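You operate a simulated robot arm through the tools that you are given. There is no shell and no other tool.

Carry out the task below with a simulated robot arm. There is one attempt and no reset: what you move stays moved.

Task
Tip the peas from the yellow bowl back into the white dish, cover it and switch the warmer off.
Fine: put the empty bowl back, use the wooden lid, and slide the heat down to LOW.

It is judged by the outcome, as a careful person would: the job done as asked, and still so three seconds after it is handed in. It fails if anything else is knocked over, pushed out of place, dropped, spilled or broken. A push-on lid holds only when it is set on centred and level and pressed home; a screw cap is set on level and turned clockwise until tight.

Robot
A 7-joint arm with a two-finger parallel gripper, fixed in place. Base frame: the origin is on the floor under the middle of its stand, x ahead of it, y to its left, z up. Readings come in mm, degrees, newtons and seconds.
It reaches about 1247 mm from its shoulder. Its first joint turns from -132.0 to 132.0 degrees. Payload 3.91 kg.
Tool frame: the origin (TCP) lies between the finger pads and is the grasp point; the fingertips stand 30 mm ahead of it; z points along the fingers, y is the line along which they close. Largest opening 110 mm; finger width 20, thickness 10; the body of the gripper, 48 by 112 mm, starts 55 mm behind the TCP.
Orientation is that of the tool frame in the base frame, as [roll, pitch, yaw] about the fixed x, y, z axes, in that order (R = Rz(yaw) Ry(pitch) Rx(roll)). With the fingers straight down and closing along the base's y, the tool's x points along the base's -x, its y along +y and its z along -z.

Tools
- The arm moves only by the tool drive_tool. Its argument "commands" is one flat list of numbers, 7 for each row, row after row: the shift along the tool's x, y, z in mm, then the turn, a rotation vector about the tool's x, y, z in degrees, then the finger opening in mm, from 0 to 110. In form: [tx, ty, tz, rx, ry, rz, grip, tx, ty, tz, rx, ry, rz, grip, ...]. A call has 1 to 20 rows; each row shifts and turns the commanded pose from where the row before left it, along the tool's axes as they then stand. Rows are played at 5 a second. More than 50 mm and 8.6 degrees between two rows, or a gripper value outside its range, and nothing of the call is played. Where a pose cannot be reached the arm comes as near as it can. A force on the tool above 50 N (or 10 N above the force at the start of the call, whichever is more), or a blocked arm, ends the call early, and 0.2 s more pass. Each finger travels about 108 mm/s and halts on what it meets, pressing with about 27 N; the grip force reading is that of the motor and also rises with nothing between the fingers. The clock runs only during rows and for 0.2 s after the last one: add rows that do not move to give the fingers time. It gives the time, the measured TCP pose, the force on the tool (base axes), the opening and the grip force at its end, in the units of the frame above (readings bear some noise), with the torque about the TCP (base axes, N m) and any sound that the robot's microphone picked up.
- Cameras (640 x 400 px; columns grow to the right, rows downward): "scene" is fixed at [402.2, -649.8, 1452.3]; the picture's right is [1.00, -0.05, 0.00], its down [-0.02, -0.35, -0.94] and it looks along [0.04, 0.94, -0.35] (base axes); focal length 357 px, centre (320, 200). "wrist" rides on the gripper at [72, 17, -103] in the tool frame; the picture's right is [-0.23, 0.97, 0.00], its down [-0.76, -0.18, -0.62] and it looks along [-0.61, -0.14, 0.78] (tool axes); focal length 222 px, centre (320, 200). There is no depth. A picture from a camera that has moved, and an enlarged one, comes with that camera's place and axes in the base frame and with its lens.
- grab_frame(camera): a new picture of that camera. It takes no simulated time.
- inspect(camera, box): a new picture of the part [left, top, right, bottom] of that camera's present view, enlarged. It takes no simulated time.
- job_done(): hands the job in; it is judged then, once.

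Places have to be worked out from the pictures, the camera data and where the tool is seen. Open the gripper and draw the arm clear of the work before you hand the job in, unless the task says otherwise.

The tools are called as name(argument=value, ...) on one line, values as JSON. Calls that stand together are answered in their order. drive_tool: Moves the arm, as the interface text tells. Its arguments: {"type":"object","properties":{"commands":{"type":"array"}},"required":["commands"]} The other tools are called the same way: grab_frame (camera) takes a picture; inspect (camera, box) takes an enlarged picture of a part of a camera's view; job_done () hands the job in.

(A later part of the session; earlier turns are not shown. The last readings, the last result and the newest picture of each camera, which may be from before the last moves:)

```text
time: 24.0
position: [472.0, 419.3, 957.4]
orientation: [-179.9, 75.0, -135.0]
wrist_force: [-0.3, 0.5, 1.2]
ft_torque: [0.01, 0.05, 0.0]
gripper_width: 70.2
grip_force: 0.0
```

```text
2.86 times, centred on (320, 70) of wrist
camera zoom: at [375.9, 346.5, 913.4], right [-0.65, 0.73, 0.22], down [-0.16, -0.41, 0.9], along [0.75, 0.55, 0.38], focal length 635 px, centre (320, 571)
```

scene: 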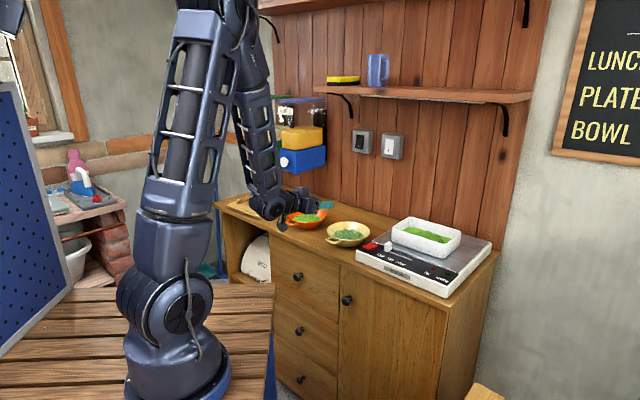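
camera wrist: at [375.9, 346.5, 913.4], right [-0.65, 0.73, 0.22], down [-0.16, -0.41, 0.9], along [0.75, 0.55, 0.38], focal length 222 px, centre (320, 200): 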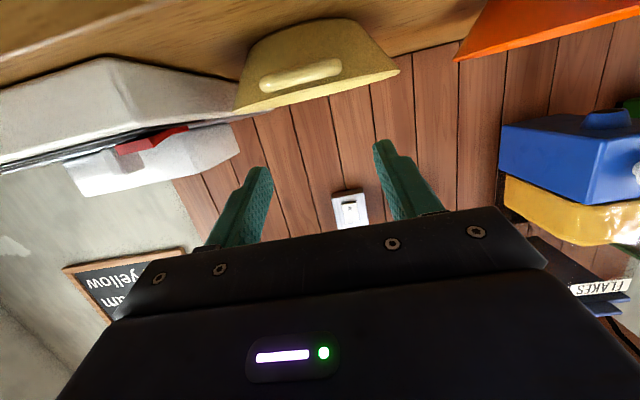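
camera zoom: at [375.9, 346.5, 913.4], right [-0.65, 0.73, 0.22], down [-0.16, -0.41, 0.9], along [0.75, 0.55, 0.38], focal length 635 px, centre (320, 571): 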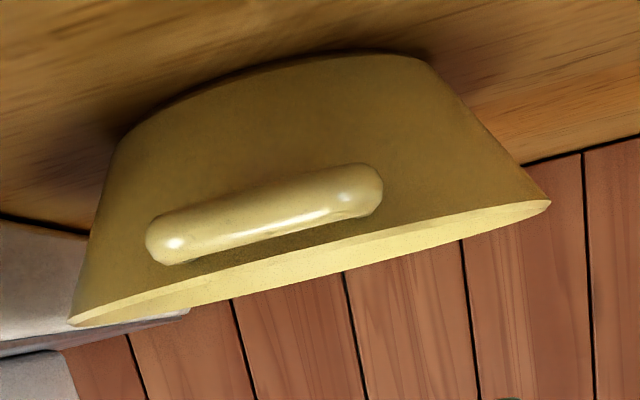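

The handle centre is at e≈36, z≈897.5. I'll lower the open fingers to that height just behind it.

drive_tool(commands=[27, 0.7, 7.2, 0, 0, 0, 70, 27, 0.7, 7.3, 0, 0, 0, 70, 0, 0, 0, 0, 0, 0, 70])

inspect(camera="scene", box=[290, 200, 390, 270])

grab_frame(camera="wrist")

```text
time: 24.8
position: [471.7, 420.8, 899.6]
orientation: [-179.9, 75.0, -135.0]
wrist_force: [0.0, 0.0, 0.0]
ft_torque: [0.01, 0.01, 0.0]
gripper_width: 70.0
grip_force: 0.1
```

```text
5.71 times, centred on (340, 235) of scene
camera zoom: at [402.2, -649.8, 1452.3], right [1.0, -0.05, 0.0], down [-0.02, -0.35, -0.94], along [0.04, 0.94, -0.35], focal length 2041 px, centre (206, 0)
```

zoom: 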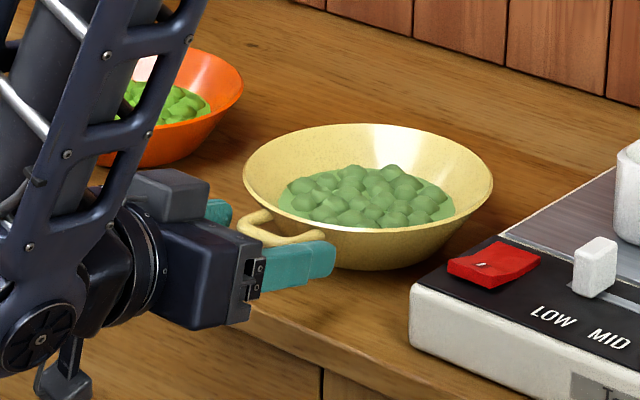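

```text
taken
camera wrist: at [375.6, 347.8, 856.3], right [-0.65, 0.73, 0.22], down [-0.16, -0.41, 0.9], along [0.75, 0.54, 0.38], focal length 222 px, centre (320, 200)
```

wrist: 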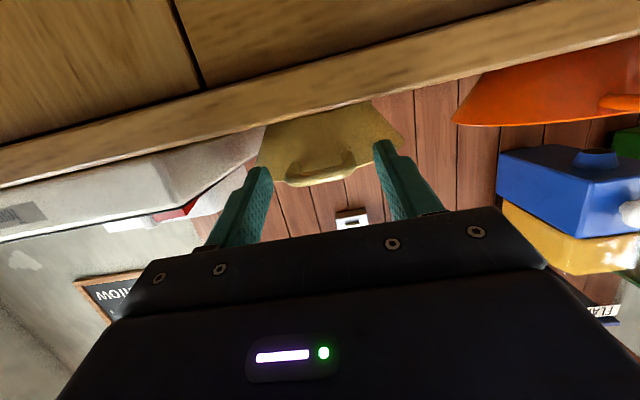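

The fingers straddle the handle with clearance. I'll move forward 14 mm and close on it.

drive_tool(commands=[-1.8, 0, 6.7, 0, 0, 0, 70, -1.8, 0, 6.8, 0, 0, 0, 70, 0, 0, 0, 0, 0, 0, 60, 0, 0, 0, 0, 0, 0, 52, 0, 0, 0, 0, 0, 0, 46, 0, 0, 0, 0, 0, 0, 40, 0, 0, 0, 0, 0, 0, 35, 0, 0, 0, 0, 0, 0, 35])

inspect(camera="scene", box=[290, 200, 390, 270])

inspect(camera="wrist", box=[220, 80, 420, 220])

```text
time: 26.6
position: [480.7, 429.1, 899.7]
orientation: [179.9, 75.1, -135.1]
wrist_force: [1.0, -1.0, -0.1]
ft_torque: [0.1, -0.17, -0.22]
gripper_width: 48.7
grip_force: 27.5
```

```text
5.71 times, centred on (340, 235) of scene
camera zoom: at [402.2, -649.8, 1452.3], right [1.0, -0.05, 0.0], down [-0.02, -0.35, -0.94], along [0.04, 0.94, -0.35], focal length 2041 px, centre (206, 0)
```

zoom: 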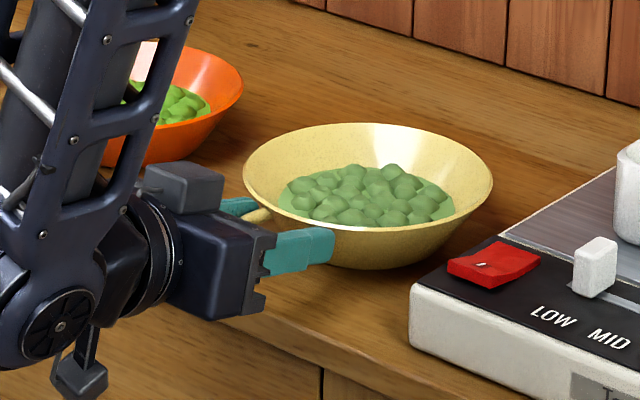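

```text
2.86 times, centred on (320, 150) of wrist
camera zoom: at [384.4, 357.3, 856.5], right [-0.65, 0.73, 0.22], down [-0.16, -0.41, 0.9], along [0.75, 0.54, 0.38], focal length 635 px, centre (320, 343)
```

zoom: 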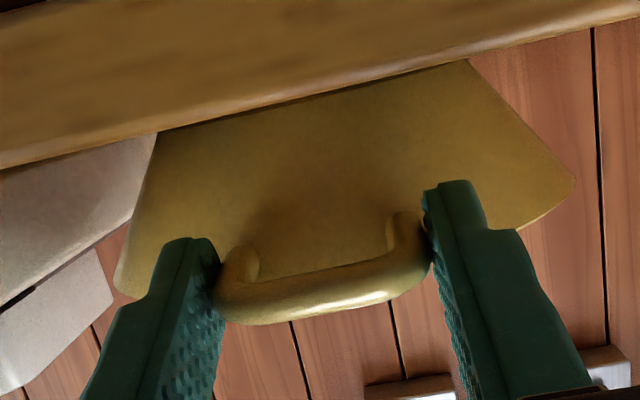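

The handle is gripped at 48.7 mm with 27 N and the bowl hasn't moved (TCP n 643.5, e 35.7, z 900). I'll lift slightly and check that the bowl stays level.

drive_tool(commands=[-3, 0, -0.8, 0, 0, 0, 30, -4.5, 0, -1.2, 0, 0, 0, 30, -5, 0, -1.3, 0, 0, 0, 30, 0, 0, 0, 0, 0, 0, 30])

inspect(camera="scene", box=[290, 200, 390, 270])

inspect(camera="wrist", box=[220, 80, 420, 220])

```text
time: 27.6
position: [479.7, 429.9, 914.5]
orientation: [179.9, 75.2, -135.0]
wrist_force: [0.8, -0.7, 6.8]
ft_torque: [-0.02, -0.2, -0.14]
gripper_width: 32.0
grip_force: 2.4
```

```text
5.71 times, centred on (340, 235) of scene
camera zoom: at [402.2, -649.8, 1452.3], right [1.0, -0.05, 0.0], down [-0.02, -0.35, -0.94], along [0.04, 0.94, -0.35], focal length 2041 px, centre (206, 0)
```

zoom: 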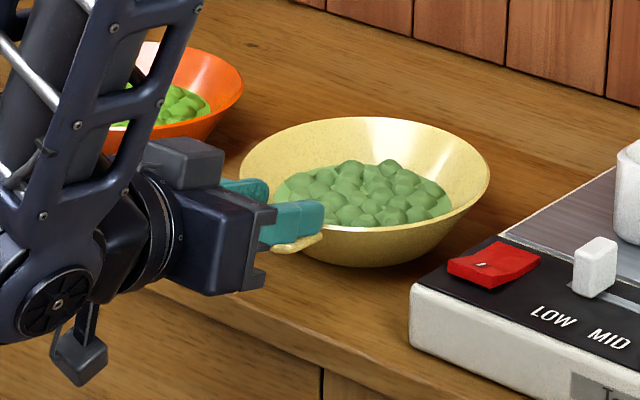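

```text
2.86 times, centred on (320, 150) of wrist
camera zoom: at [384.5, 358.2, 871.1], right [-0.65, 0.73, 0.22], down [-0.16, -0.41, 0.9], along [0.74, 0.54, 0.39], focal length 635 px, centre (320, 343)
```

zoom: 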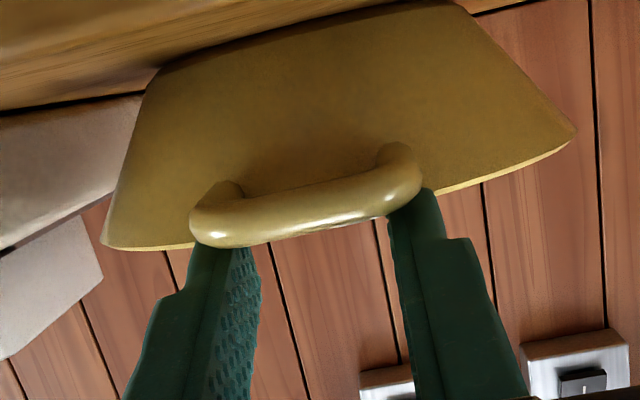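

The round bars slipped out of the pads and the fingers are now just above the handle, so the e-direction handle grip isn't strong enough. I'll raise the fingers straight up and check how the bowl sits.

drive_tool(commands=[-4.8, 0, -1.3, 0, 0, 0, 32, -4.8, 0, -1.3, 0, 0, 0, 32, -9.7, 0, -2.6, 0, 0, 0, 32, -29, 0, -7.8, 0, 0, 0, 32, 0, 0, 0, 0, 0, 0, 32])

inspect(camera="scene", box=[290, 200, 390, 270])

grab_frame(camera="wrist")

```text
time: 28.8
position: [481.8, 430.1, 965.3]
orientation: [180.0, 74.9, -135.0]
wrist_force: [-0.4, 0.0, 0.5]
ft_torque: [-0.01, 0.01, 0.01]
gripper_width: 32.0
grip_force: 0.1
```

```text
5.71 times, centred on (340, 235) of scene
camera zoom: at [402.2, -649.8, 1452.3], right [1.0, -0.05, 0.0], down [-0.02, -0.35, -0.94], along [0.04, 0.94, -0.35], focal length 2041 px, centre (206, 0)
```

zoom: 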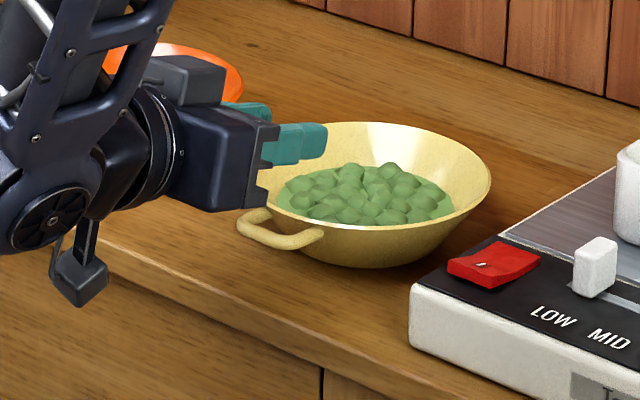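

```text
taken
camera wrist: at [385.3, 358.1, 921.2], right [-0.65, 0.73, 0.22], down [-0.16, -0.41, 0.9], along [0.75, 0.55, 0.38], focal length 222 px, centre (320, 200)
```

wrist: 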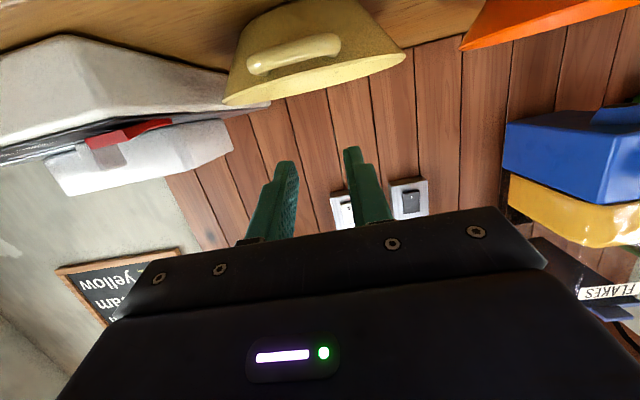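

The bowl is back flat and essentially where it was. A stronger hold is to pinch the bowl wall itself with the fingers parallel to its 55° slope, beside the handle. I'll lift, return to vertical, and turn the tool for that.

drive_tool(commands=[-48.3, 0, -12.9, 0, 0, 0, 60, -48.3, 0, -12.9, 0, 0, 0, 60, 0, 0, 0, 0, 8.33, 0, 60, 0, 0, 0, 0, 8.33, 0, 60, 0, 0, 0, 0, 8.33, 0, 60, 0, 0, 0, 0, 8.33, 0, 60, 0, 0, 0, 0, 8.33, 0, 60, 0, 0, 0, 0, 8.33, 0, 60, 0, 0, 0, 0, 8.33, 0, 60, 0, 0, 0, 0, 8.33, 0, 60, 0, 0, 0, 0, 8.36, 0, 60, 0, 0, 0, 0, 0, 8.1, 60, 0, 0, 0, 0, 0, 8.1, 60, 0, 0, 0, 0, 0, 8.1, 60, 0, 0, 0, 0, 0, 8.1, 60, 0, 0, 0, 0, 0, 8.1, 60, 0, 0, 0, 0, 0, 8.1, 60, 0, 0, 0, 0, 0, 8.4, 60, 0, 0, 0, 0, 0, 0, 60])

grab_frame(camera="wrist")

grab_frame(camera="scene")

```text
time: 32.8
position: [481.5, 429.2, 1063.5]
orientation: [180.0, 0.0, 167.8]
wrist_force: [0.4, -1.0, 0.3]
ft_torque: [-0.01, -0.01, -0.01]
gripper_width: 60.0
grip_force: 0.1
```

```text
taken
camera wrist: at [413.6, 460.9, 1166.3], right [0.43, 0.9, 0.0], down [0.71, -0.33, 0.62], along [0.56, -0.27, -0.78], focal length 222 px, centre (320, 200)
```

wrist: 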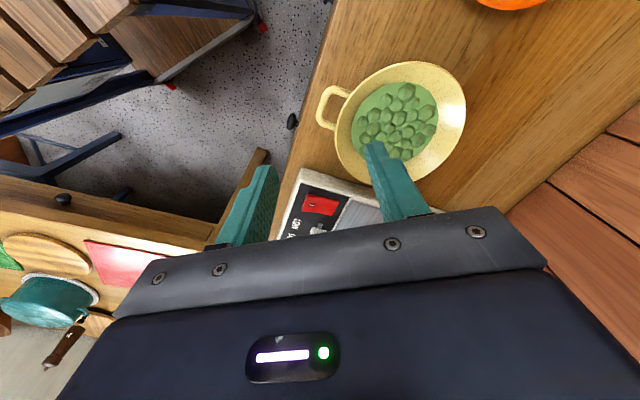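

```text
taken
```

scene: 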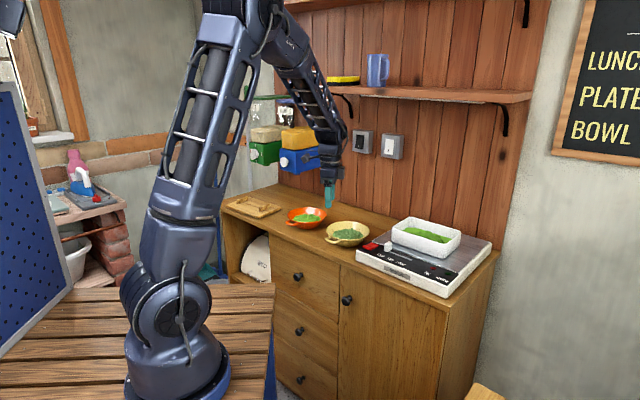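

I'll zoom in on the bowl to re-measure its rim from this angle.

inspect(camera="wrist", box=[300, 40, 480, 200])

inspect(camera="scene", box=[310, 205, 390, 260])

```text
2.50 times, centred on (390, 120) of wrist
camera zoom: at [413.6, 460.9, 1166.3], right [0.43, 0.9, 0.0], down [0.71, -0.33, 0.62], along [0.56, -0.27, -0.78], focal length 555 px, centre (145, 400)
```

zoom: 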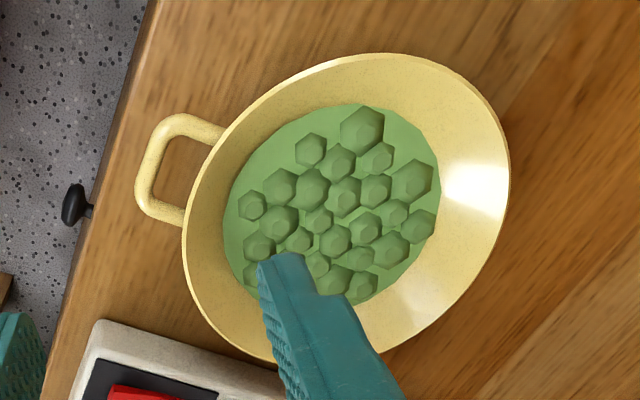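

```text
7.27 times, centred on (350, 232) of scene
camera zoom: at [402.2, -649.8, 1452.3], right [1.0, -0.05, 0.0], down [-0.02, -0.35, -0.94], along [0.04, 0.94, -0.35], focal length 2597 px, centre (102, -36)
```

zoom: 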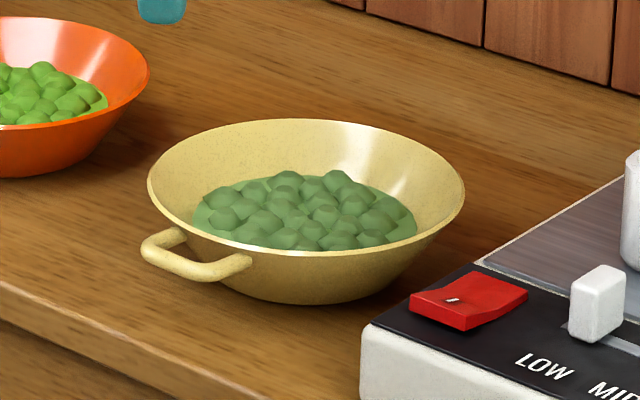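

The bowl centre is confirmed at about (554.5, 500.5) with a rim radius near 78. I'll move to a standoff over its near-right rim, tilt the tool to 55° below horizontal along the wall slope, and look.

drive_tool(commands=[-28.3, -28.5, 15, 0, 0, 0, 40, -28.3, -28.5, 15, 0, 0, 0, 40, 0, 0, 0, -7, 0, 0, 40, 0, 0, 0, -7, 0, 0, 40, 0, 0, 0, -7, 0, 0, 40, 0, 0, 0, -7, 0, 0, 40, 0, 0, 0, -7, 0, 0, 40, 0, 0, 0, 0, 0, 0, 40])

grab_frame(camera="wrist")

inspect(camera="scene", box=[290, 170, 430, 270])

```text
time: 34.6
position: [524.7, 362.9, 1033.3]
orientation: [145.0, -0.1, 167.9]
wrist_force: [-0.4, 0.7, 0.1]
ft_torque: [-0.01, 0.03, 0.01]
gripper_width: 39.8
grip_force: 0.1
```

```text
taken
camera wrist: at [444.5, 332.0, 1127.2], right [0.39, 0.73, 0.56], down [0.64, -0.65, 0.41], along [0.66, 0.2, -0.72], focal length 222 px, centre (320, 200)
```

wrist: 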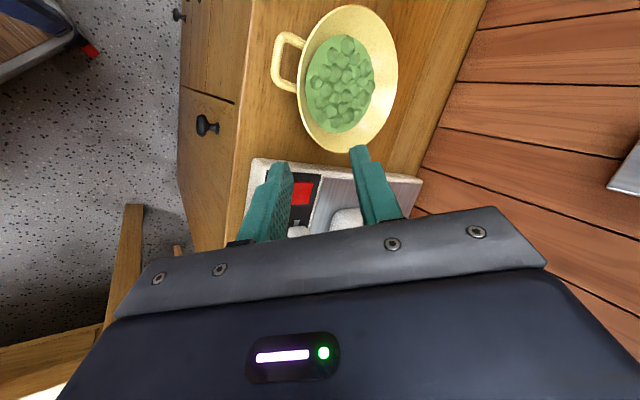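

```text
4.00 times, centred on (360, 220) of scene
camera zoom: at [402.2, -649.8, 1452.3], right [1.0, -0.05, 0.0], down [-0.02, -0.35, -0.94], along [0.04, 0.94, -0.35], focal length 1428 px, centre (160, 120)
```

zoom: 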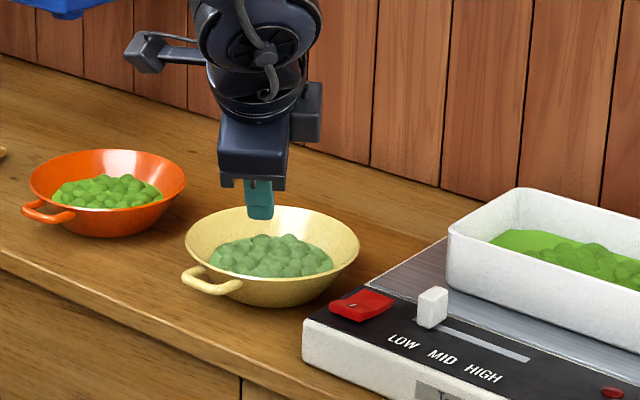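

The tilt looks right. I'll approach along the wall direction to about 40 mm short of the rim with a narrow opening, then check alignment.

drive_tool(commands=[0, -10.9, 37, 0, 0, 0, 20, -0.4, -10.8, 37, 0, 0, 0, 20, 0, 0, 0, 0, 0, 0, 20])

inspect(camera="wrist", box=[220, 20, 440, 220])

inspect(camera="scene", box=[320, 195, 390, 260])

```text
time: 35.4
position: [528.7, 387.4, 960.8]
orientation: [145.1, 0.0, 167.9]
wrist_force: [0.3, 0.8, -0.1]
ft_torque: [0.03, 0.04, -0.02]
gripper_width: 19.8
grip_force: 0.0
```

```text
2.00 times, centred on (330, 120) of wrist
camera zoom: at [448.3, 356.7, 1054.5], right [0.39, 0.73, 0.56], down [0.64, -0.65, 0.41], along [0.66, 0.2, -0.72], focal length 444 px, centre (300, 360)
```

zoom: 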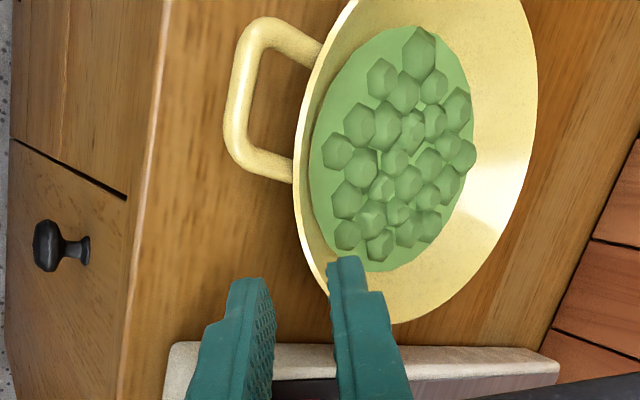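

```text
6.15 times, centred on (355, 228) of scene
camera zoom: at [402.2, -649.8, 1452.3], right [1.0, -0.05, 0.0], down [-0.02, -0.35, -0.94], along [0.04, 0.94, -0.35], focal length 2198 px, centre (105, 31)
```

zoom: 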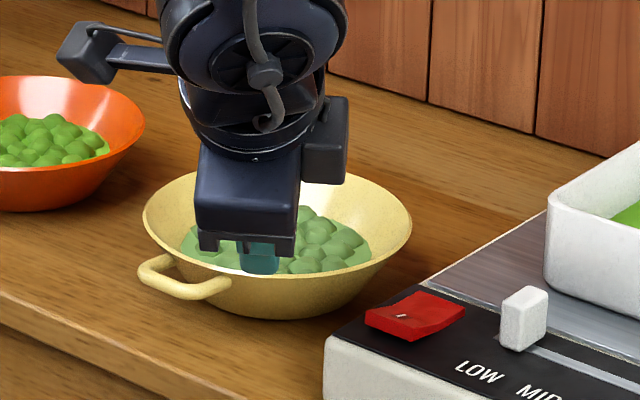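

The approach axis meets the rim within about 1 mm. I'll advance 50 mm and look again before the final stretch.

drive_tool(commands=[0, 0.5, 25, 0, 0, 0, 20, 0, 0.5, 25, 0, 0, 0, 20, 0, 0, 0, 0, 0, 0, 20])

inspect(camera="wrist", box=[240, 60, 420, 220])

inspect(camera="scene", box=[320, 205, 390, 260])

```text
time: 36.2
position: [537.1, 415.8, 922.6]
orientation: [144.9, 0.0, 167.9]
wrist_force: [-0.4, 0.6, -0.6]
ft_torque: [-0.02, 0.0, 0.0]
gripper_width: 19.7
grip_force: 0.1
```

```text
2.50 times, centred on (330, 140) of wrist
camera zoom: at [456.6, 386.1, 1015.4], right [0.39, 0.73, 0.56], down [0.64, -0.65, 0.41], along [0.66, 0.2, -0.72], focal length 555 px, centre (295, 350)
```

zoom: 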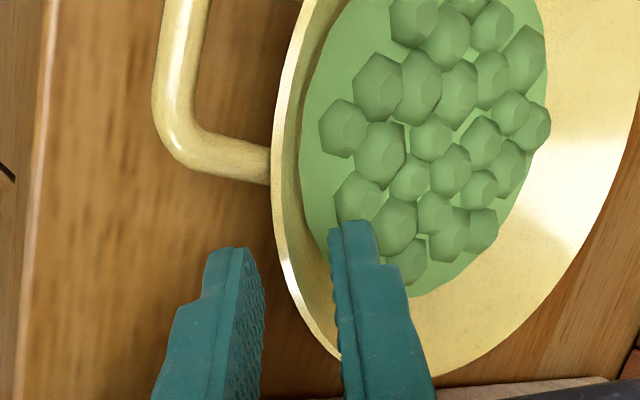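

```text
7.27 times, centred on (355, 232) of scene
camera zoom: at [402.2, -649.8, 1452.3], right [1.0, -0.05, 0.0], down [-0.02, -0.35, -0.94], along [0.04, 0.94, -0.35], focal length 2597 px, centre (66, -36)
```

zoom: 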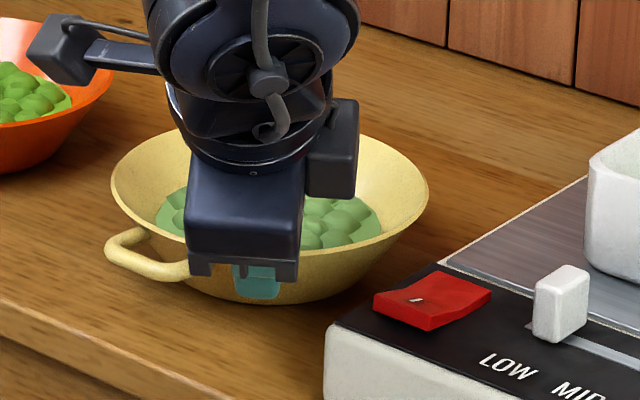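

The rim runs midway between the two fingers. I'll advance the last 20 mm and then close gently on the wall.

drive_tool(commands=[0, 0, 10, 0, 0, 0, 20, 0, 0, 9, 0, 0, 0, 20, 0, 0, 0, 0, 0, 0, 20])

inspect(camera="wrist", box=[240, 60, 420, 220])

```text
time: 37.0
position: [539.9, 426.8, 904.7]
orientation: [145.1, 0.0, 168.1]
wrist_force: [-0.1, -0.7, -0.7]
ft_torque: [0.0, -0.02, -0.03]
gripper_width: 19.9
grip_force: 0.1
```

```text
2.50 times, centred on (330, 140) of wrist
camera zoom: at [458.1, 396.9, 999.2], right [0.39, 0.73, 0.56], down [0.64, -0.65, 0.41], along [0.66, 0.2, -0.72], focal length 555 px, centre (295, 350)
```

zoom: 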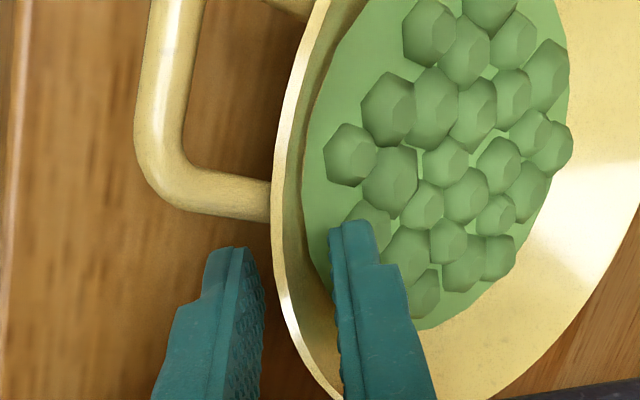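

The TCP sits on the rim and the wall is centred, with no contact forces. Closing now.

drive_tool(commands=[0, 0, 0, 0, 0, 0, 14, 0, 0, 0, 0, 0, 0, 9, 0, 0, 0, 0, 0, 0, 6, 0, 0, 0, 0, 0, 0, 3, 0, 0, 0, 0, 0, 0, 0, 0, 0, 0, 0, 0, 0, 0, 0, 0, 0, 0, 0, 0, 0])

inspect(camera="wrist", box=[240, 60, 420, 220])

inspect(camera="scene", box=[320, 205, 390, 260])

```text
time: 38.6
position: [538.0, 427.5, 905.5]
orientation: [145.0, 0.0, 167.9]
wrist_force: [0.0, 5.0, 12.2]
ft_torque: [0.47, -0.11, 0.04]
gripper_width: 6.9
grip_force: 26.5
```

```text
2.50 times, centred on (330, 140) of wrist
camera zoom: at [458.0, 397.1, 999.6], right [0.39, 0.73, 0.56], down [0.64, -0.65, 0.41], along [0.66, 0.2, -0.72], focal length 555 px, centre (295, 350)
```

zoom: 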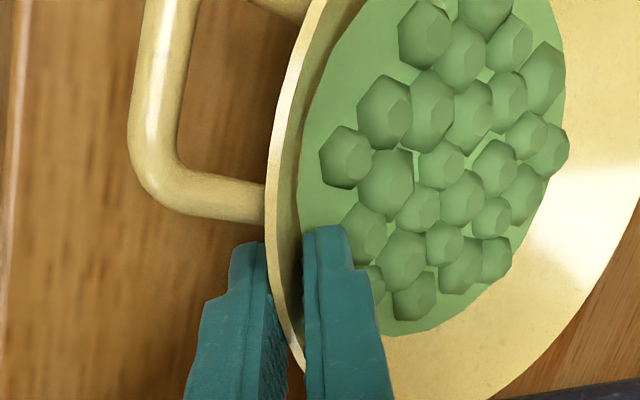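

```text
7.27 times, centred on (355, 232) of scene
camera zoom: at [402.2, -649.8, 1452.3], right [1.0, -0.05, 0.0], down [-0.02, -0.35, -0.94], along [0.04, 0.94, -0.35], focal length 2597 px, centre (66, -36)
```

zoom: 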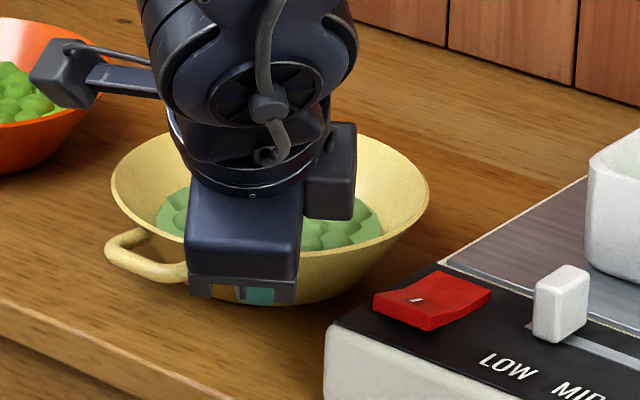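

The wall is gripped with 26 N. I'll relieve the small sideways preload and lift 10 mm to test the hold.

drive_tool(commands=[0, 0.7, 0, 0, 0, 0, 0, 0, 1.1, -1.6, 0, 0, 0, 0, 0, 1.7, -2.5, 0, 0, 0, 0, 0, 2.9, -4.1, 0, 0, 0, 0, 0, 0, 0, 0, 0, 0, 0])

inspect(camera="wrist", box=[240, 60, 420, 220])

inspect(camera="scene", box=[320, 205, 390, 260])

```text
time: 39.8
position: [537.8, 426.9, 915.0]
orientation: [144.9, 0.0, 167.9]
wrist_force: [-0.5, -0.5, -3.8]
ft_torque: [-0.25, 0.03, -0.03]
gripper_width: 6.6
grip_force: 26.8
```

```text
2.50 times, centred on (330, 140) of wrist
camera zoom: at [457.7, 396.6, 1008.8], right [0.39, 0.73, 0.56], down [0.64, -0.65, 0.41], along [0.66, 0.2, -0.72], focal length 555 px, centre (295, 350)
```

zoom: 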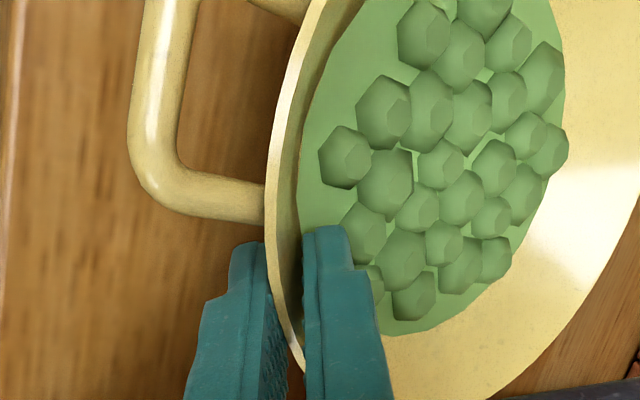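

```text
7.27 times, centred on (355, 232) of scene
camera zoom: at [402.2, -649.8, 1452.3], right [1.0, -0.05, 0.0], down [-0.02, -0.35, -0.94], along [0.04, 0.94, -0.35], focal length 2597 px, centre (66, -36)
```

zoom: 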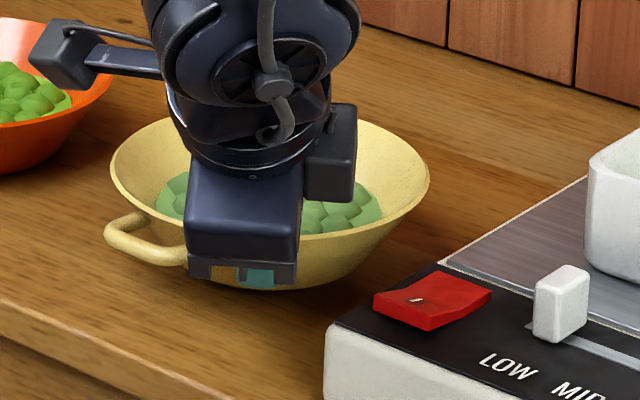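

The bowl is fully off the counter and level, weighing about 0.39 kg, and it's held firmly. I'll raise it smoothly to travel height.

drive_tool(commands=[0, 4.6, -6.6, 0, 0, 0, 0, 0, 10.3, -14.7, 0, 0, 0, 0, 0, 15.5, -22.1, 0, 0, 0, 0, 0, 15.5, -22.1, 0, 0, 0, 0, 0, 15.5, -22.1, 0, 0, 0, 0, 0, 10.3, -14.7, 0, 0, 0, 0, 0, 6.3, -9, 0, 0, 0, 0, 0, 0, 0, 0, 0, 0, 0])

grab_frame(camera="wrist")

grab_frame(camera="scene")

```text
time: 41.6
position: [539.3, 426.6, 1052.0]
orientation: [145.0, 0.0, 168.0]
wrist_force: [-0.8, 0.2, -3.0]
ft_torque: [-0.27, 0.04, 0.01]
gripper_width: 6.8
grip_force: 27.2
```

```text
taken
camera wrist: at [458.1, 395.8, 1144.7], right [0.39, 0.73, 0.56], down [0.64, -0.65, 0.41], along [0.66, 0.2, -0.72], focal length 222 px, centre (320, 200)
```

wrist: 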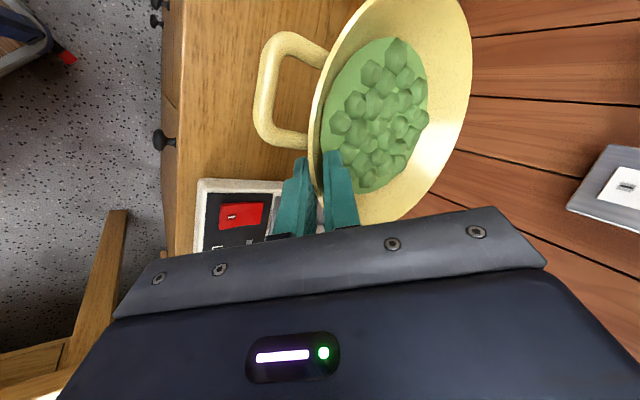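

```text
taken
```

scene: 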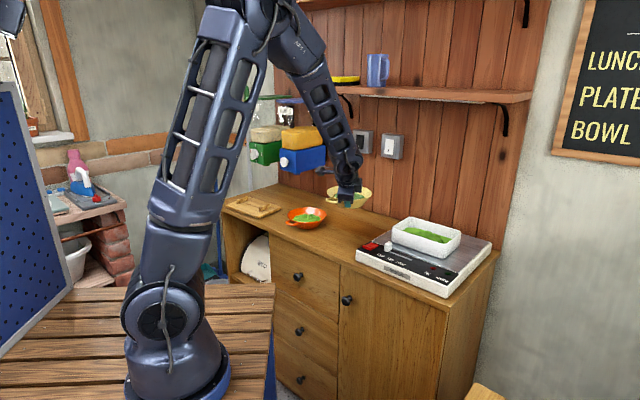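

It's holding steadily and level. I'll move across to the right so the bowl hangs just right of the dish.

drive_tool(commands=[-9.2, -2.6, -1.8, 0, 0, 0, 0, -18.3, -5.1, -3.6, 0, 0, 0, 0, -27.5, -7.7, -5.4, 0, 0, 0, 0, -27.5, -7.7, -5.4, 0, 0, 0, 0, -27.5, -7.7, -5.4, 0, 0, 0, 0, -27.5, -7.7, -5.4, 0, 0, 0, 0, -27.5, -7.7, -5.4, 0, 0, 0, 0, -27.5, -7.7, -5.4, 0, 0, 0, 0, -27.5, -7.7, -5.4, 0, 0, 0, 0, -27.5, -7.7, -5.4, 0, 0, 0, 0, -27.5, -7.7, -5.4, 0, 0, 0, 0, -27.5, -7.7, -5.4, 0, 0, 0, 0, -18.3, -5.1, -3.6, 0, 0, 0, 0, -9.2, -2.6, -1.8, 0, 0, 0, 0, 0, 0, 0, 0, 0, 0, 0])

grab_frame(camera="wrist")

grab_frame(camera="scene")

```text
time: 44.8
position: [839.2, 247.6, 1051.9]
orientation: [145.0, 0.0, 168.1]
wrist_force: [0.6, -0.2, -4.1]
ft_torque: [-0.28, 0.05, -0.02]
gripper_width: 6.7
grip_force: 26.4
```

```text
taken
camera wrist: at [758.1, 217.9, 1146.1], right [0.39, 0.73, 0.56], down [0.64, -0.65, 0.41], along [0.66, 0.2, -0.72], focal length 222 px, centre (320, 200)
```

wrist: 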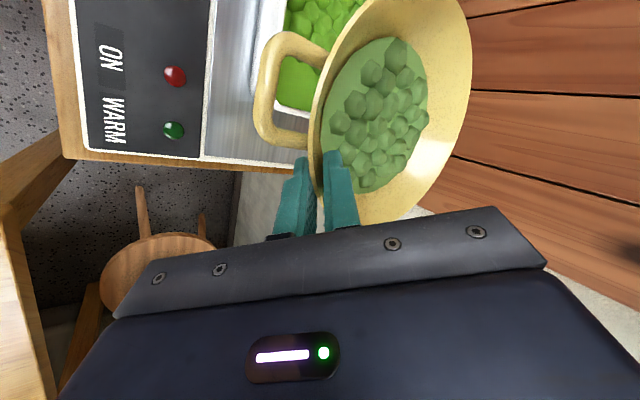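

```text
taken
```

scene: 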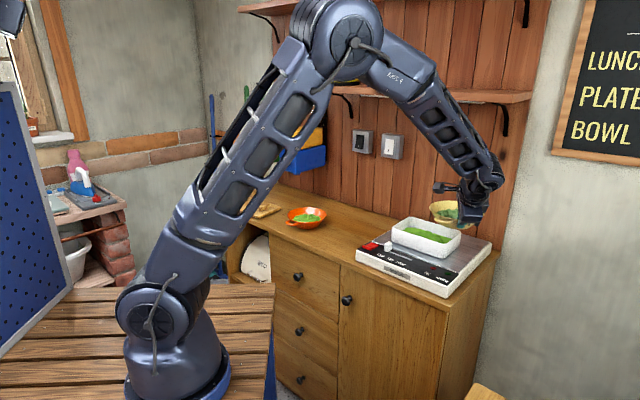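

The bowl is at n 768, e 418 at the TCP, just to the right of the dish. I'll begin tipping it to the left about the counter's depth axis, first to 30°, keeping the pouring lip above the dish, and then check.

drive_tool(commands=[0.38, 1.35, -1.5, 2.716, -3.439, -2.408, 0, 0.97, 1.84, -1.53, 2.716, -3.439, -2.408, 0, 1.8, 1.23, 0.28, 2.716, -3.439, -2.408, 0, 2.54, 1.75, 0.37, 2.716, -3.439, -2.408, 0, 2.73, 3.04, -1.27, 2.716, -3.439, -2.408, 0, 2.87, 3.83, -2.22, 2.716, -3.439, -2.408, 0, 0, 0, 0, 0, 0, 0, 0])

inspect(camera="scene", box=[360, 160, 500, 270])

grab_frame(camera="wrist")

```text
time: 46.4
position: [827.6, 259.3, 1057.7]
orientation: [162.5, 24.9, 171.8]
wrist_force: [-0.6, -0.8, -3.2]
ft_torque: [-0.24, 0.08, -0.03]
gripper_width: 6.7
grip_force: 26.9
```

```text
3.64 times, centred on (430, 215) of scene
camera zoom: at [402.2, -649.8, 1452.3], right [1.0, -0.05, 0.0], down [-0.02, -0.35, -0.94], along [0.04, 0.94, -0.35], focal length 1298 px, centre (-80, 146)
```

zoom: 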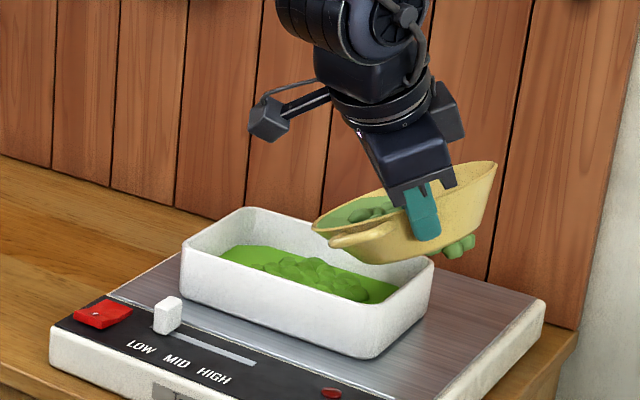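

```text
taken
camera wrist: at [716.2, 258.8, 1121.1], right [0.21, 0.91, 0.36], down [0.41, -0.42, 0.81], along [0.89, -0.03, -0.46], focal length 222 px, centre (320, 200)
```

wrist: 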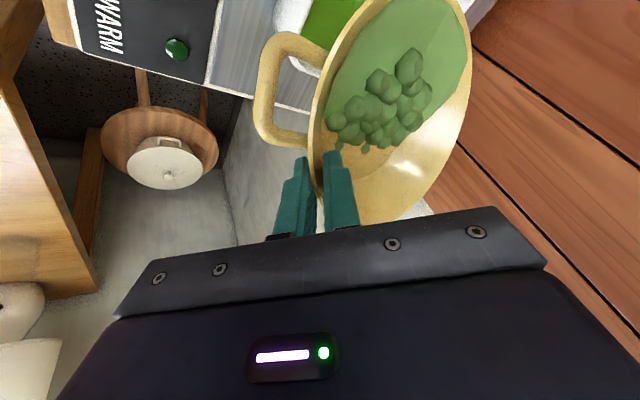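

The lip is over the dish at about e 297, z 990, and the peas stay level like a fluid, with no loss yet. I'll continue slowly to 40° and check.

drive_tool(commands=[1.3, 2.13, -1.58, 1.358, -1.72, -1.204, 0, 1.47, 2.31, -1.63, 1.358, -1.72, -1.204, 0, 1.54, 2.31, -1.58, 1.358, -1.72, -1.204, 0, 1.69, 2.5, -1.66, 1.358, -1.72, -1.204, 0, 0, 0, 0, 0, 0, 0, 0])

inspect(camera="scene", box=[380, 180, 490, 270])

grab_frame(camera="wrist")

```text
time: 47.6
position: [819.3, 267.8, 1062.1]
orientation: [169.6, 32.5, 175.4]
wrist_force: [-0.1, 0.6, -3.4]
ft_torque: [-0.21, 0.13, -0.01]
gripper_width: 7.0
grip_force: 27.5
```

```text
4.44 times, centred on (435, 225) of scene
camera zoom: at [402.2, -649.8, 1452.3], right [1.0, -0.05, 0.0], down [-0.02, -0.35, -0.94], along [0.04, 0.94, -0.35], focal length 1587 px, centre (-191, 89)
```

zoom: 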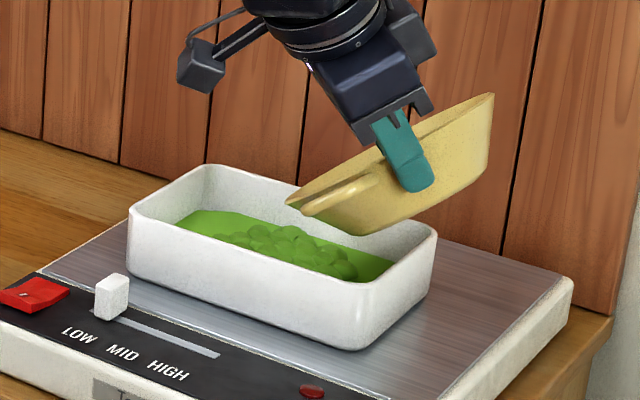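

```text
taken
camera wrist: at [700.7, 274.4, 1111.7], right [0.17, 0.95, 0.27], down [0.3, -0.31, 0.9], along [0.94, -0.07, -0.34], focal length 222 px, centre (320, 200)
```

wrist: 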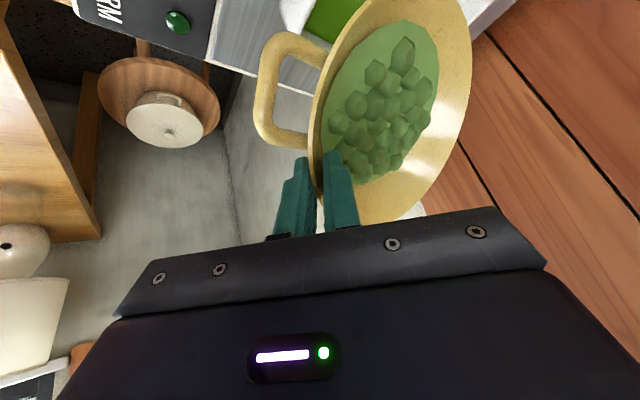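

At 40° the lip is still inside the dish outline and the weight is unchanged, so nothing has poured. I'll continue to 50°, raising the lip a little for clearance.

drive_tool(commands=[0.08, 3.01, -4.2, 1.358, -1.72, -1.204, 0, 0, 2.97, -4.23, 1.358, -1.72, -1.204, 0, 0.18, 3.05, -4.16, 1.358, -1.72, -1.204, 0, 0.11, 3.03, -4.2, 1.358, -1.72, -1.204, 0, 0, 0, 0, 0, 0, 0, 0])

inspect(camera="scene", box=[380, 180, 490, 270])

inspect(camera="wrist", box=[220, 0, 480, 200])

```text
time: 48.8
position: [808.1, 276.3, 1077.5]
orientation: [178.0, 40.2, -179.7]
wrist_force: [0.1, -0.4, -3.5]
ft_torque: [-0.16, 0.15, 0.04]
gripper_width: 6.9
grip_force: 26.9
```

```text
4.44 times, centred on (435, 225) of scene
camera zoom: at [402.2, -649.8, 1452.3], right [1.0, -0.05, 0.0], down [-0.02, -0.35, -0.94], along [0.04, 0.94, -0.35], focal length 1587 px, centre (-191, 89)
```

zoom: 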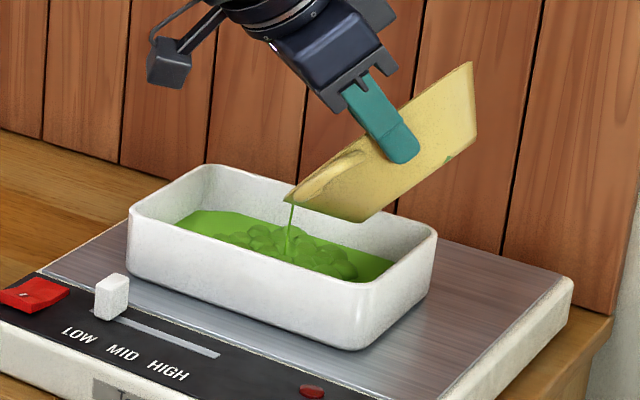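

```text
2.00 times, centred on (350, 100) of wrist
camera zoom: at [684.8, 289.1, 1110.4], right [0.15, 0.97, 0.17], down [0.19, -0.2, 0.96], along [0.97, -0.11, -0.21], focal length 444 px, centre (260, 400)
```

zoom: 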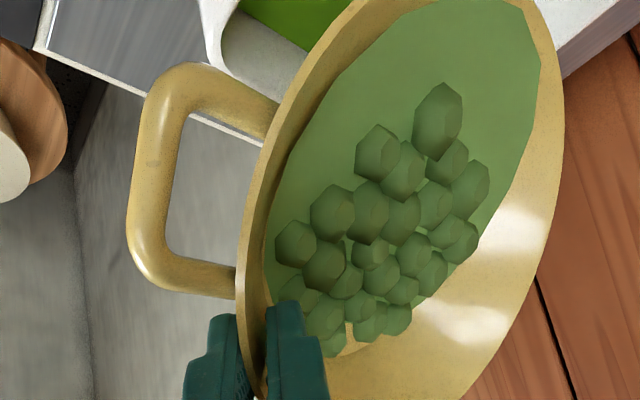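

A thin stream has started and it falls well inside the dish. I'll continue slowly about the lip, pausing to let it flow.

drive_tool(commands=[0.09, 3.01, -4.19, 1.358, -1.72, -1.204, 0, 0, 0, 0, 0, 0, 0, 0, 0.09, 3.01, -4.19, 1.358, -1.72, -1.204, 0, 0, 0, 0, 0, 0, 0, 0, 0.09, 3.01, -4.19, 1.358, -1.72, -1.204, 0, 0, 0, 0, 0, 0, 0, 0, 0.09, 3.01, -4.19, 1.358, -1.72, -1.204, 0, 0, 0, 0, 0, 0, 0, 0, 0, 0, 0, 0, 0, 0, 0])

inspect(camera="scene", box=[380, 180, 490, 270])

inspect(camera="wrist", box=[220, 0, 480, 200])

```text
time: 50.8
position: [796.2, 290.6, 1088.1]
orientation: [-171.8, 46.7, -172.6]
wrist_force: [0.2, 0.2, -3.4]
ft_torque: [-0.1, 0.16, 0.06]
gripper_width: 6.9
grip_force: 27.1
```

```text
4.44 times, centred on (435, 225) of scene
camera zoom: at [402.2, -649.8, 1452.3], right [1.0, -0.05, 0.0], down [-0.02, -0.35, -0.94], along [0.04, 0.94, -0.35], focal length 1587 px, centre (-191, 89)
```

zoom: 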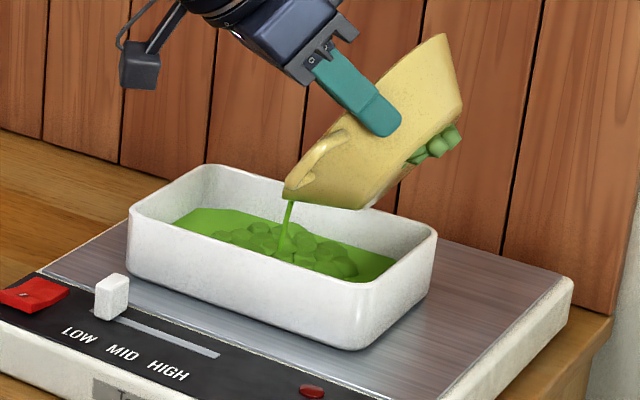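

```text
2.00 times, centred on (350, 100) of wrist
camera zoom: at [670.4, 304.5, 1104.9], right [0.13, 0.99, 0.07], down [0.07, -0.08, 0.99], along [0.99, -0.13, -0.08], focal length 444 px, centre (260, 400)
```

zoom: 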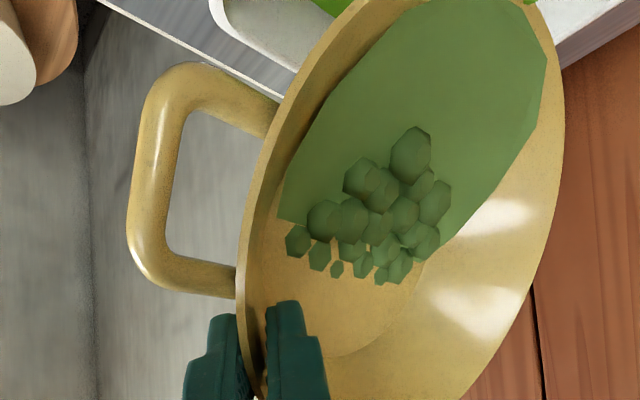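

Pouring is steady and on target at 60°. I'll continue to 75°.

drive_tool(commands=[0.09, 3.01, -4.19, 1.358, -1.72, -1.204, 0, 0, 0, 0, 0, 0, 0, 0, 0.09, 3.01, -4.19, 1.358, -1.72, -1.204, 0, 0, 0, 0, 0, 0, 0, 0, 0.09, 3.01, -4.19, 1.358, -1.72, -1.204, 0, 0, 0, 0, 0, 0, 0, 0, 0.09, 3.01, -4.19, 1.358, -1.72, -1.204, 0, 0, 0, 0, 0, 0, 0, 0, 0.09, 3.01, -4.19, 1.358, -1.72, -1.204, 0, 0, 0, 0, 0, 0, 0, 0, 0.09, 3.01, -4.19, 1.358, -1.72, -1.204, 0, 0, 0, 0, 0, 0, 0, 0, 0, 0, 0, 0, 0, 0, 0])

inspect(camera="scene", box=[380, 180, 490, 270])

inspect(camera="wrist", box=[220, 0, 480, 200])

```text
time: 53.6
position: [775.3, 309.5, 1101.2]
orientation: [-151.3, 54.2, -156.8]
wrist_force: [0.2, 0.6, -3.1]
ft_torque: [-0.11, 0.15, -0.02]
gripper_width: 7.2
grip_force: 26.9
```

```text
4.44 times, centred on (435, 225) of scene
camera zoom: at [402.2, -649.8, 1452.3], right [1.0, -0.05, 0.0], down [-0.02, -0.35, -0.94], along [0.04, 0.94, -0.35], focal length 1587 px, centre (-191, 89)
```

zoom: 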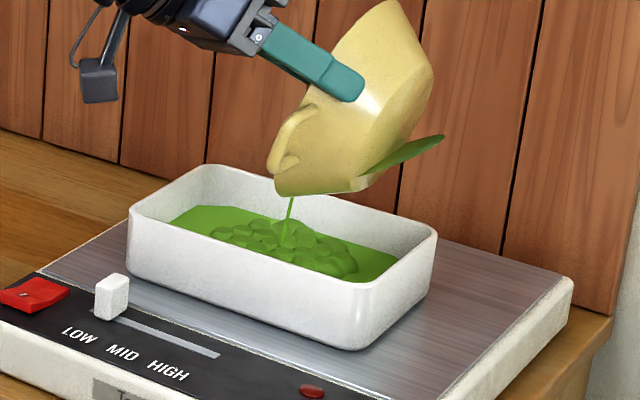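

```text
2.00 times, centred on (350, 100) of wrist
camera zoom: at [649.2, 325.3, 1090.3], right [0.13, 0.99, -0.09], down [-0.12, 0.11, 0.99], along [0.98, -0.12, 0.13], focal length 444 px, centre (260, 400)
```

zoom: 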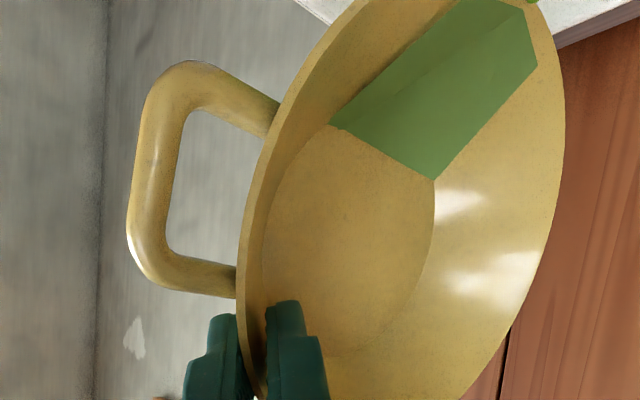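

The bowl is nearly empty and the stream is still landing in the dish. I'll continue to 95°.

drive_tool(commands=[0.09, 3.01, -4.19, 1.358, -1.72, -1.204, 0, 0, 0, 0, 0, 0, 0, 0, 0.09, 3.01, -4.19, 1.358, -1.72, -1.204, 0, 0, 0, 0, 0, 0, 0, 0, 0.09, 3.01, -4.19, 1.358, -1.72, -1.204, 0, 0, 0, 0, 0, 0, 0, 0, 0.09, 3.01, -4.19, 1.358, -1.72, -1.204, 0, 0, 0, 0, 0, 0, 0, 0, 0.09, 3.01, -4.19, 1.358, -1.72, -1.204, 0, 0.09, 3.01, -4.19, 1.358, -1.72, -1.204, 0, 0.09, 3.01, -4.19, 1.358, -1.72, -1.204, 0, 0.09, 3.01, -4.19, 1.358, -1.72, -1.204, 0, 0, 0, 0, 0, 0, 0, 0, 0, 0, 0, 0, 0, 0, 0])

inspect(camera="scene", box=[380, 180, 490, 270])

inspect(camera="wrist", box=[220, 0, 480, 200])

```text
time: 56.6
position: [746.3, 338.2, 1105.2]
orientation: [-115.8, 56.8, -127.3]
wrist_force: [-0.3, 0.6, -2.9]
ft_torque: [-0.08, 0.22, -0.02]
gripper_width: 7.0
grip_force: 26.7
```

```text
4.44 times, centred on (435, 225) of scene
camera zoom: at [402.2, -649.8, 1452.3], right [1.0, -0.05, 0.0], down [-0.02, -0.35, -0.94], along [0.04, 0.94, -0.35], focal length 1587 px, centre (-191, 89)
```

zoom: 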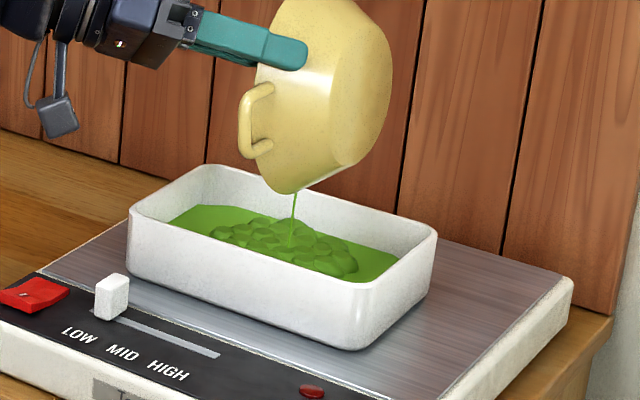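

```text
2.00 times, centred on (350, 100) of wrist
camera zoom: at [626.9, 347.5, 1060.8], right [0.18, 0.94, -0.29], down [-0.35, 0.34, 0.87], along [0.92, -0.06, 0.39], focal length 444 px, centre (260, 400)
```

zoom: 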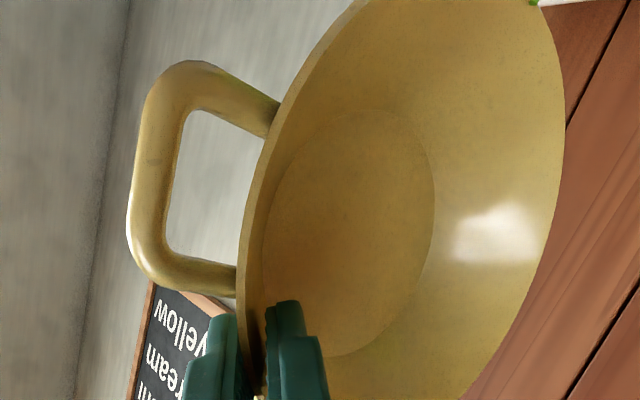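

The inside looks empty, with just the last trickle falling. I'll tip to 110° and hold to drain it completely.

drive_tool(commands=[0, 0, 0, 0, 0, 0, 0, 0, 0, 0, 0, 0, 0, 0, 0.09, 3.01, -4.19, 1.358, -1.72, -1.204, 0, 0.09, 3.01, -4.19, 1.358, -1.72, -1.204, 0, 0.09, 3.01, -4.19, 1.358, -1.72, -1.204, 0, 0.09, 3.01, -4.19, 1.358, -1.72, -1.204, 0, 0.09, 3.01, -4.19, 1.358, -1.72, -1.204, 0, 0.09, 3.01, -4.19, 1.358, -1.72, -1.204, 0, 0, 0, 0, 0, 0, 0, 0, 0, 0, 0, 0, 0, 0, 0, 0, 0, 0, 0, 0, 0, 0, 0, 0, 0, 0, 0, 0, 0, 0, 0, 0, 0, 0, 0, 0])

inspect(camera="scene", box=[380, 180, 490, 270])

inspect(camera="wrist", box=[220, 0, 480, 200])

```text
time: 59.4
position: [726.6, 360.3, 1098.8]
orientation: [-91.1, 52.1, -107.1]
wrist_force: [0.4, 0.5, -3.6]
ft_torque: [-0.05, 0.21, -0.02]
gripper_width: 7.2
grip_force: 27.6
```

```text
4.44 times, centred on (435, 225) of scene
camera zoom: at [402.2, -649.8, 1452.3], right [1.0, -0.05, 0.0], down [-0.02, -0.35, -0.94], along [0.04, 0.94, -0.35], focal length 1587 px, centre (-191, 89)
```

zoom: 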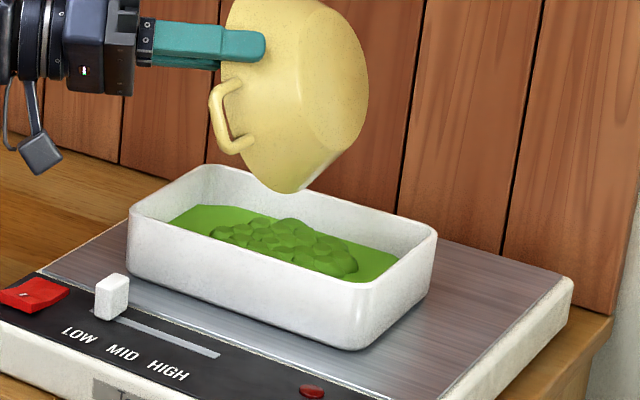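

```text
2.00 times, centred on (350, 100) of wrist
camera zoom: at [616.9, 358.4, 1031.8], right [0.25, 0.87, -0.42], down [-0.5, 0.49, 0.72], along [0.83, 0.03, 0.56], focal length 444 px, centre (260, 400)
```

zoom: 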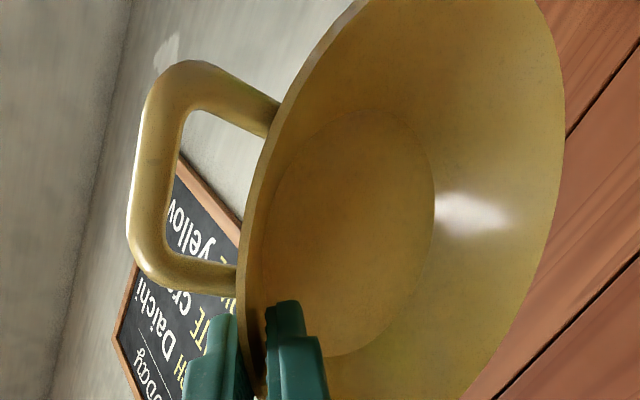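

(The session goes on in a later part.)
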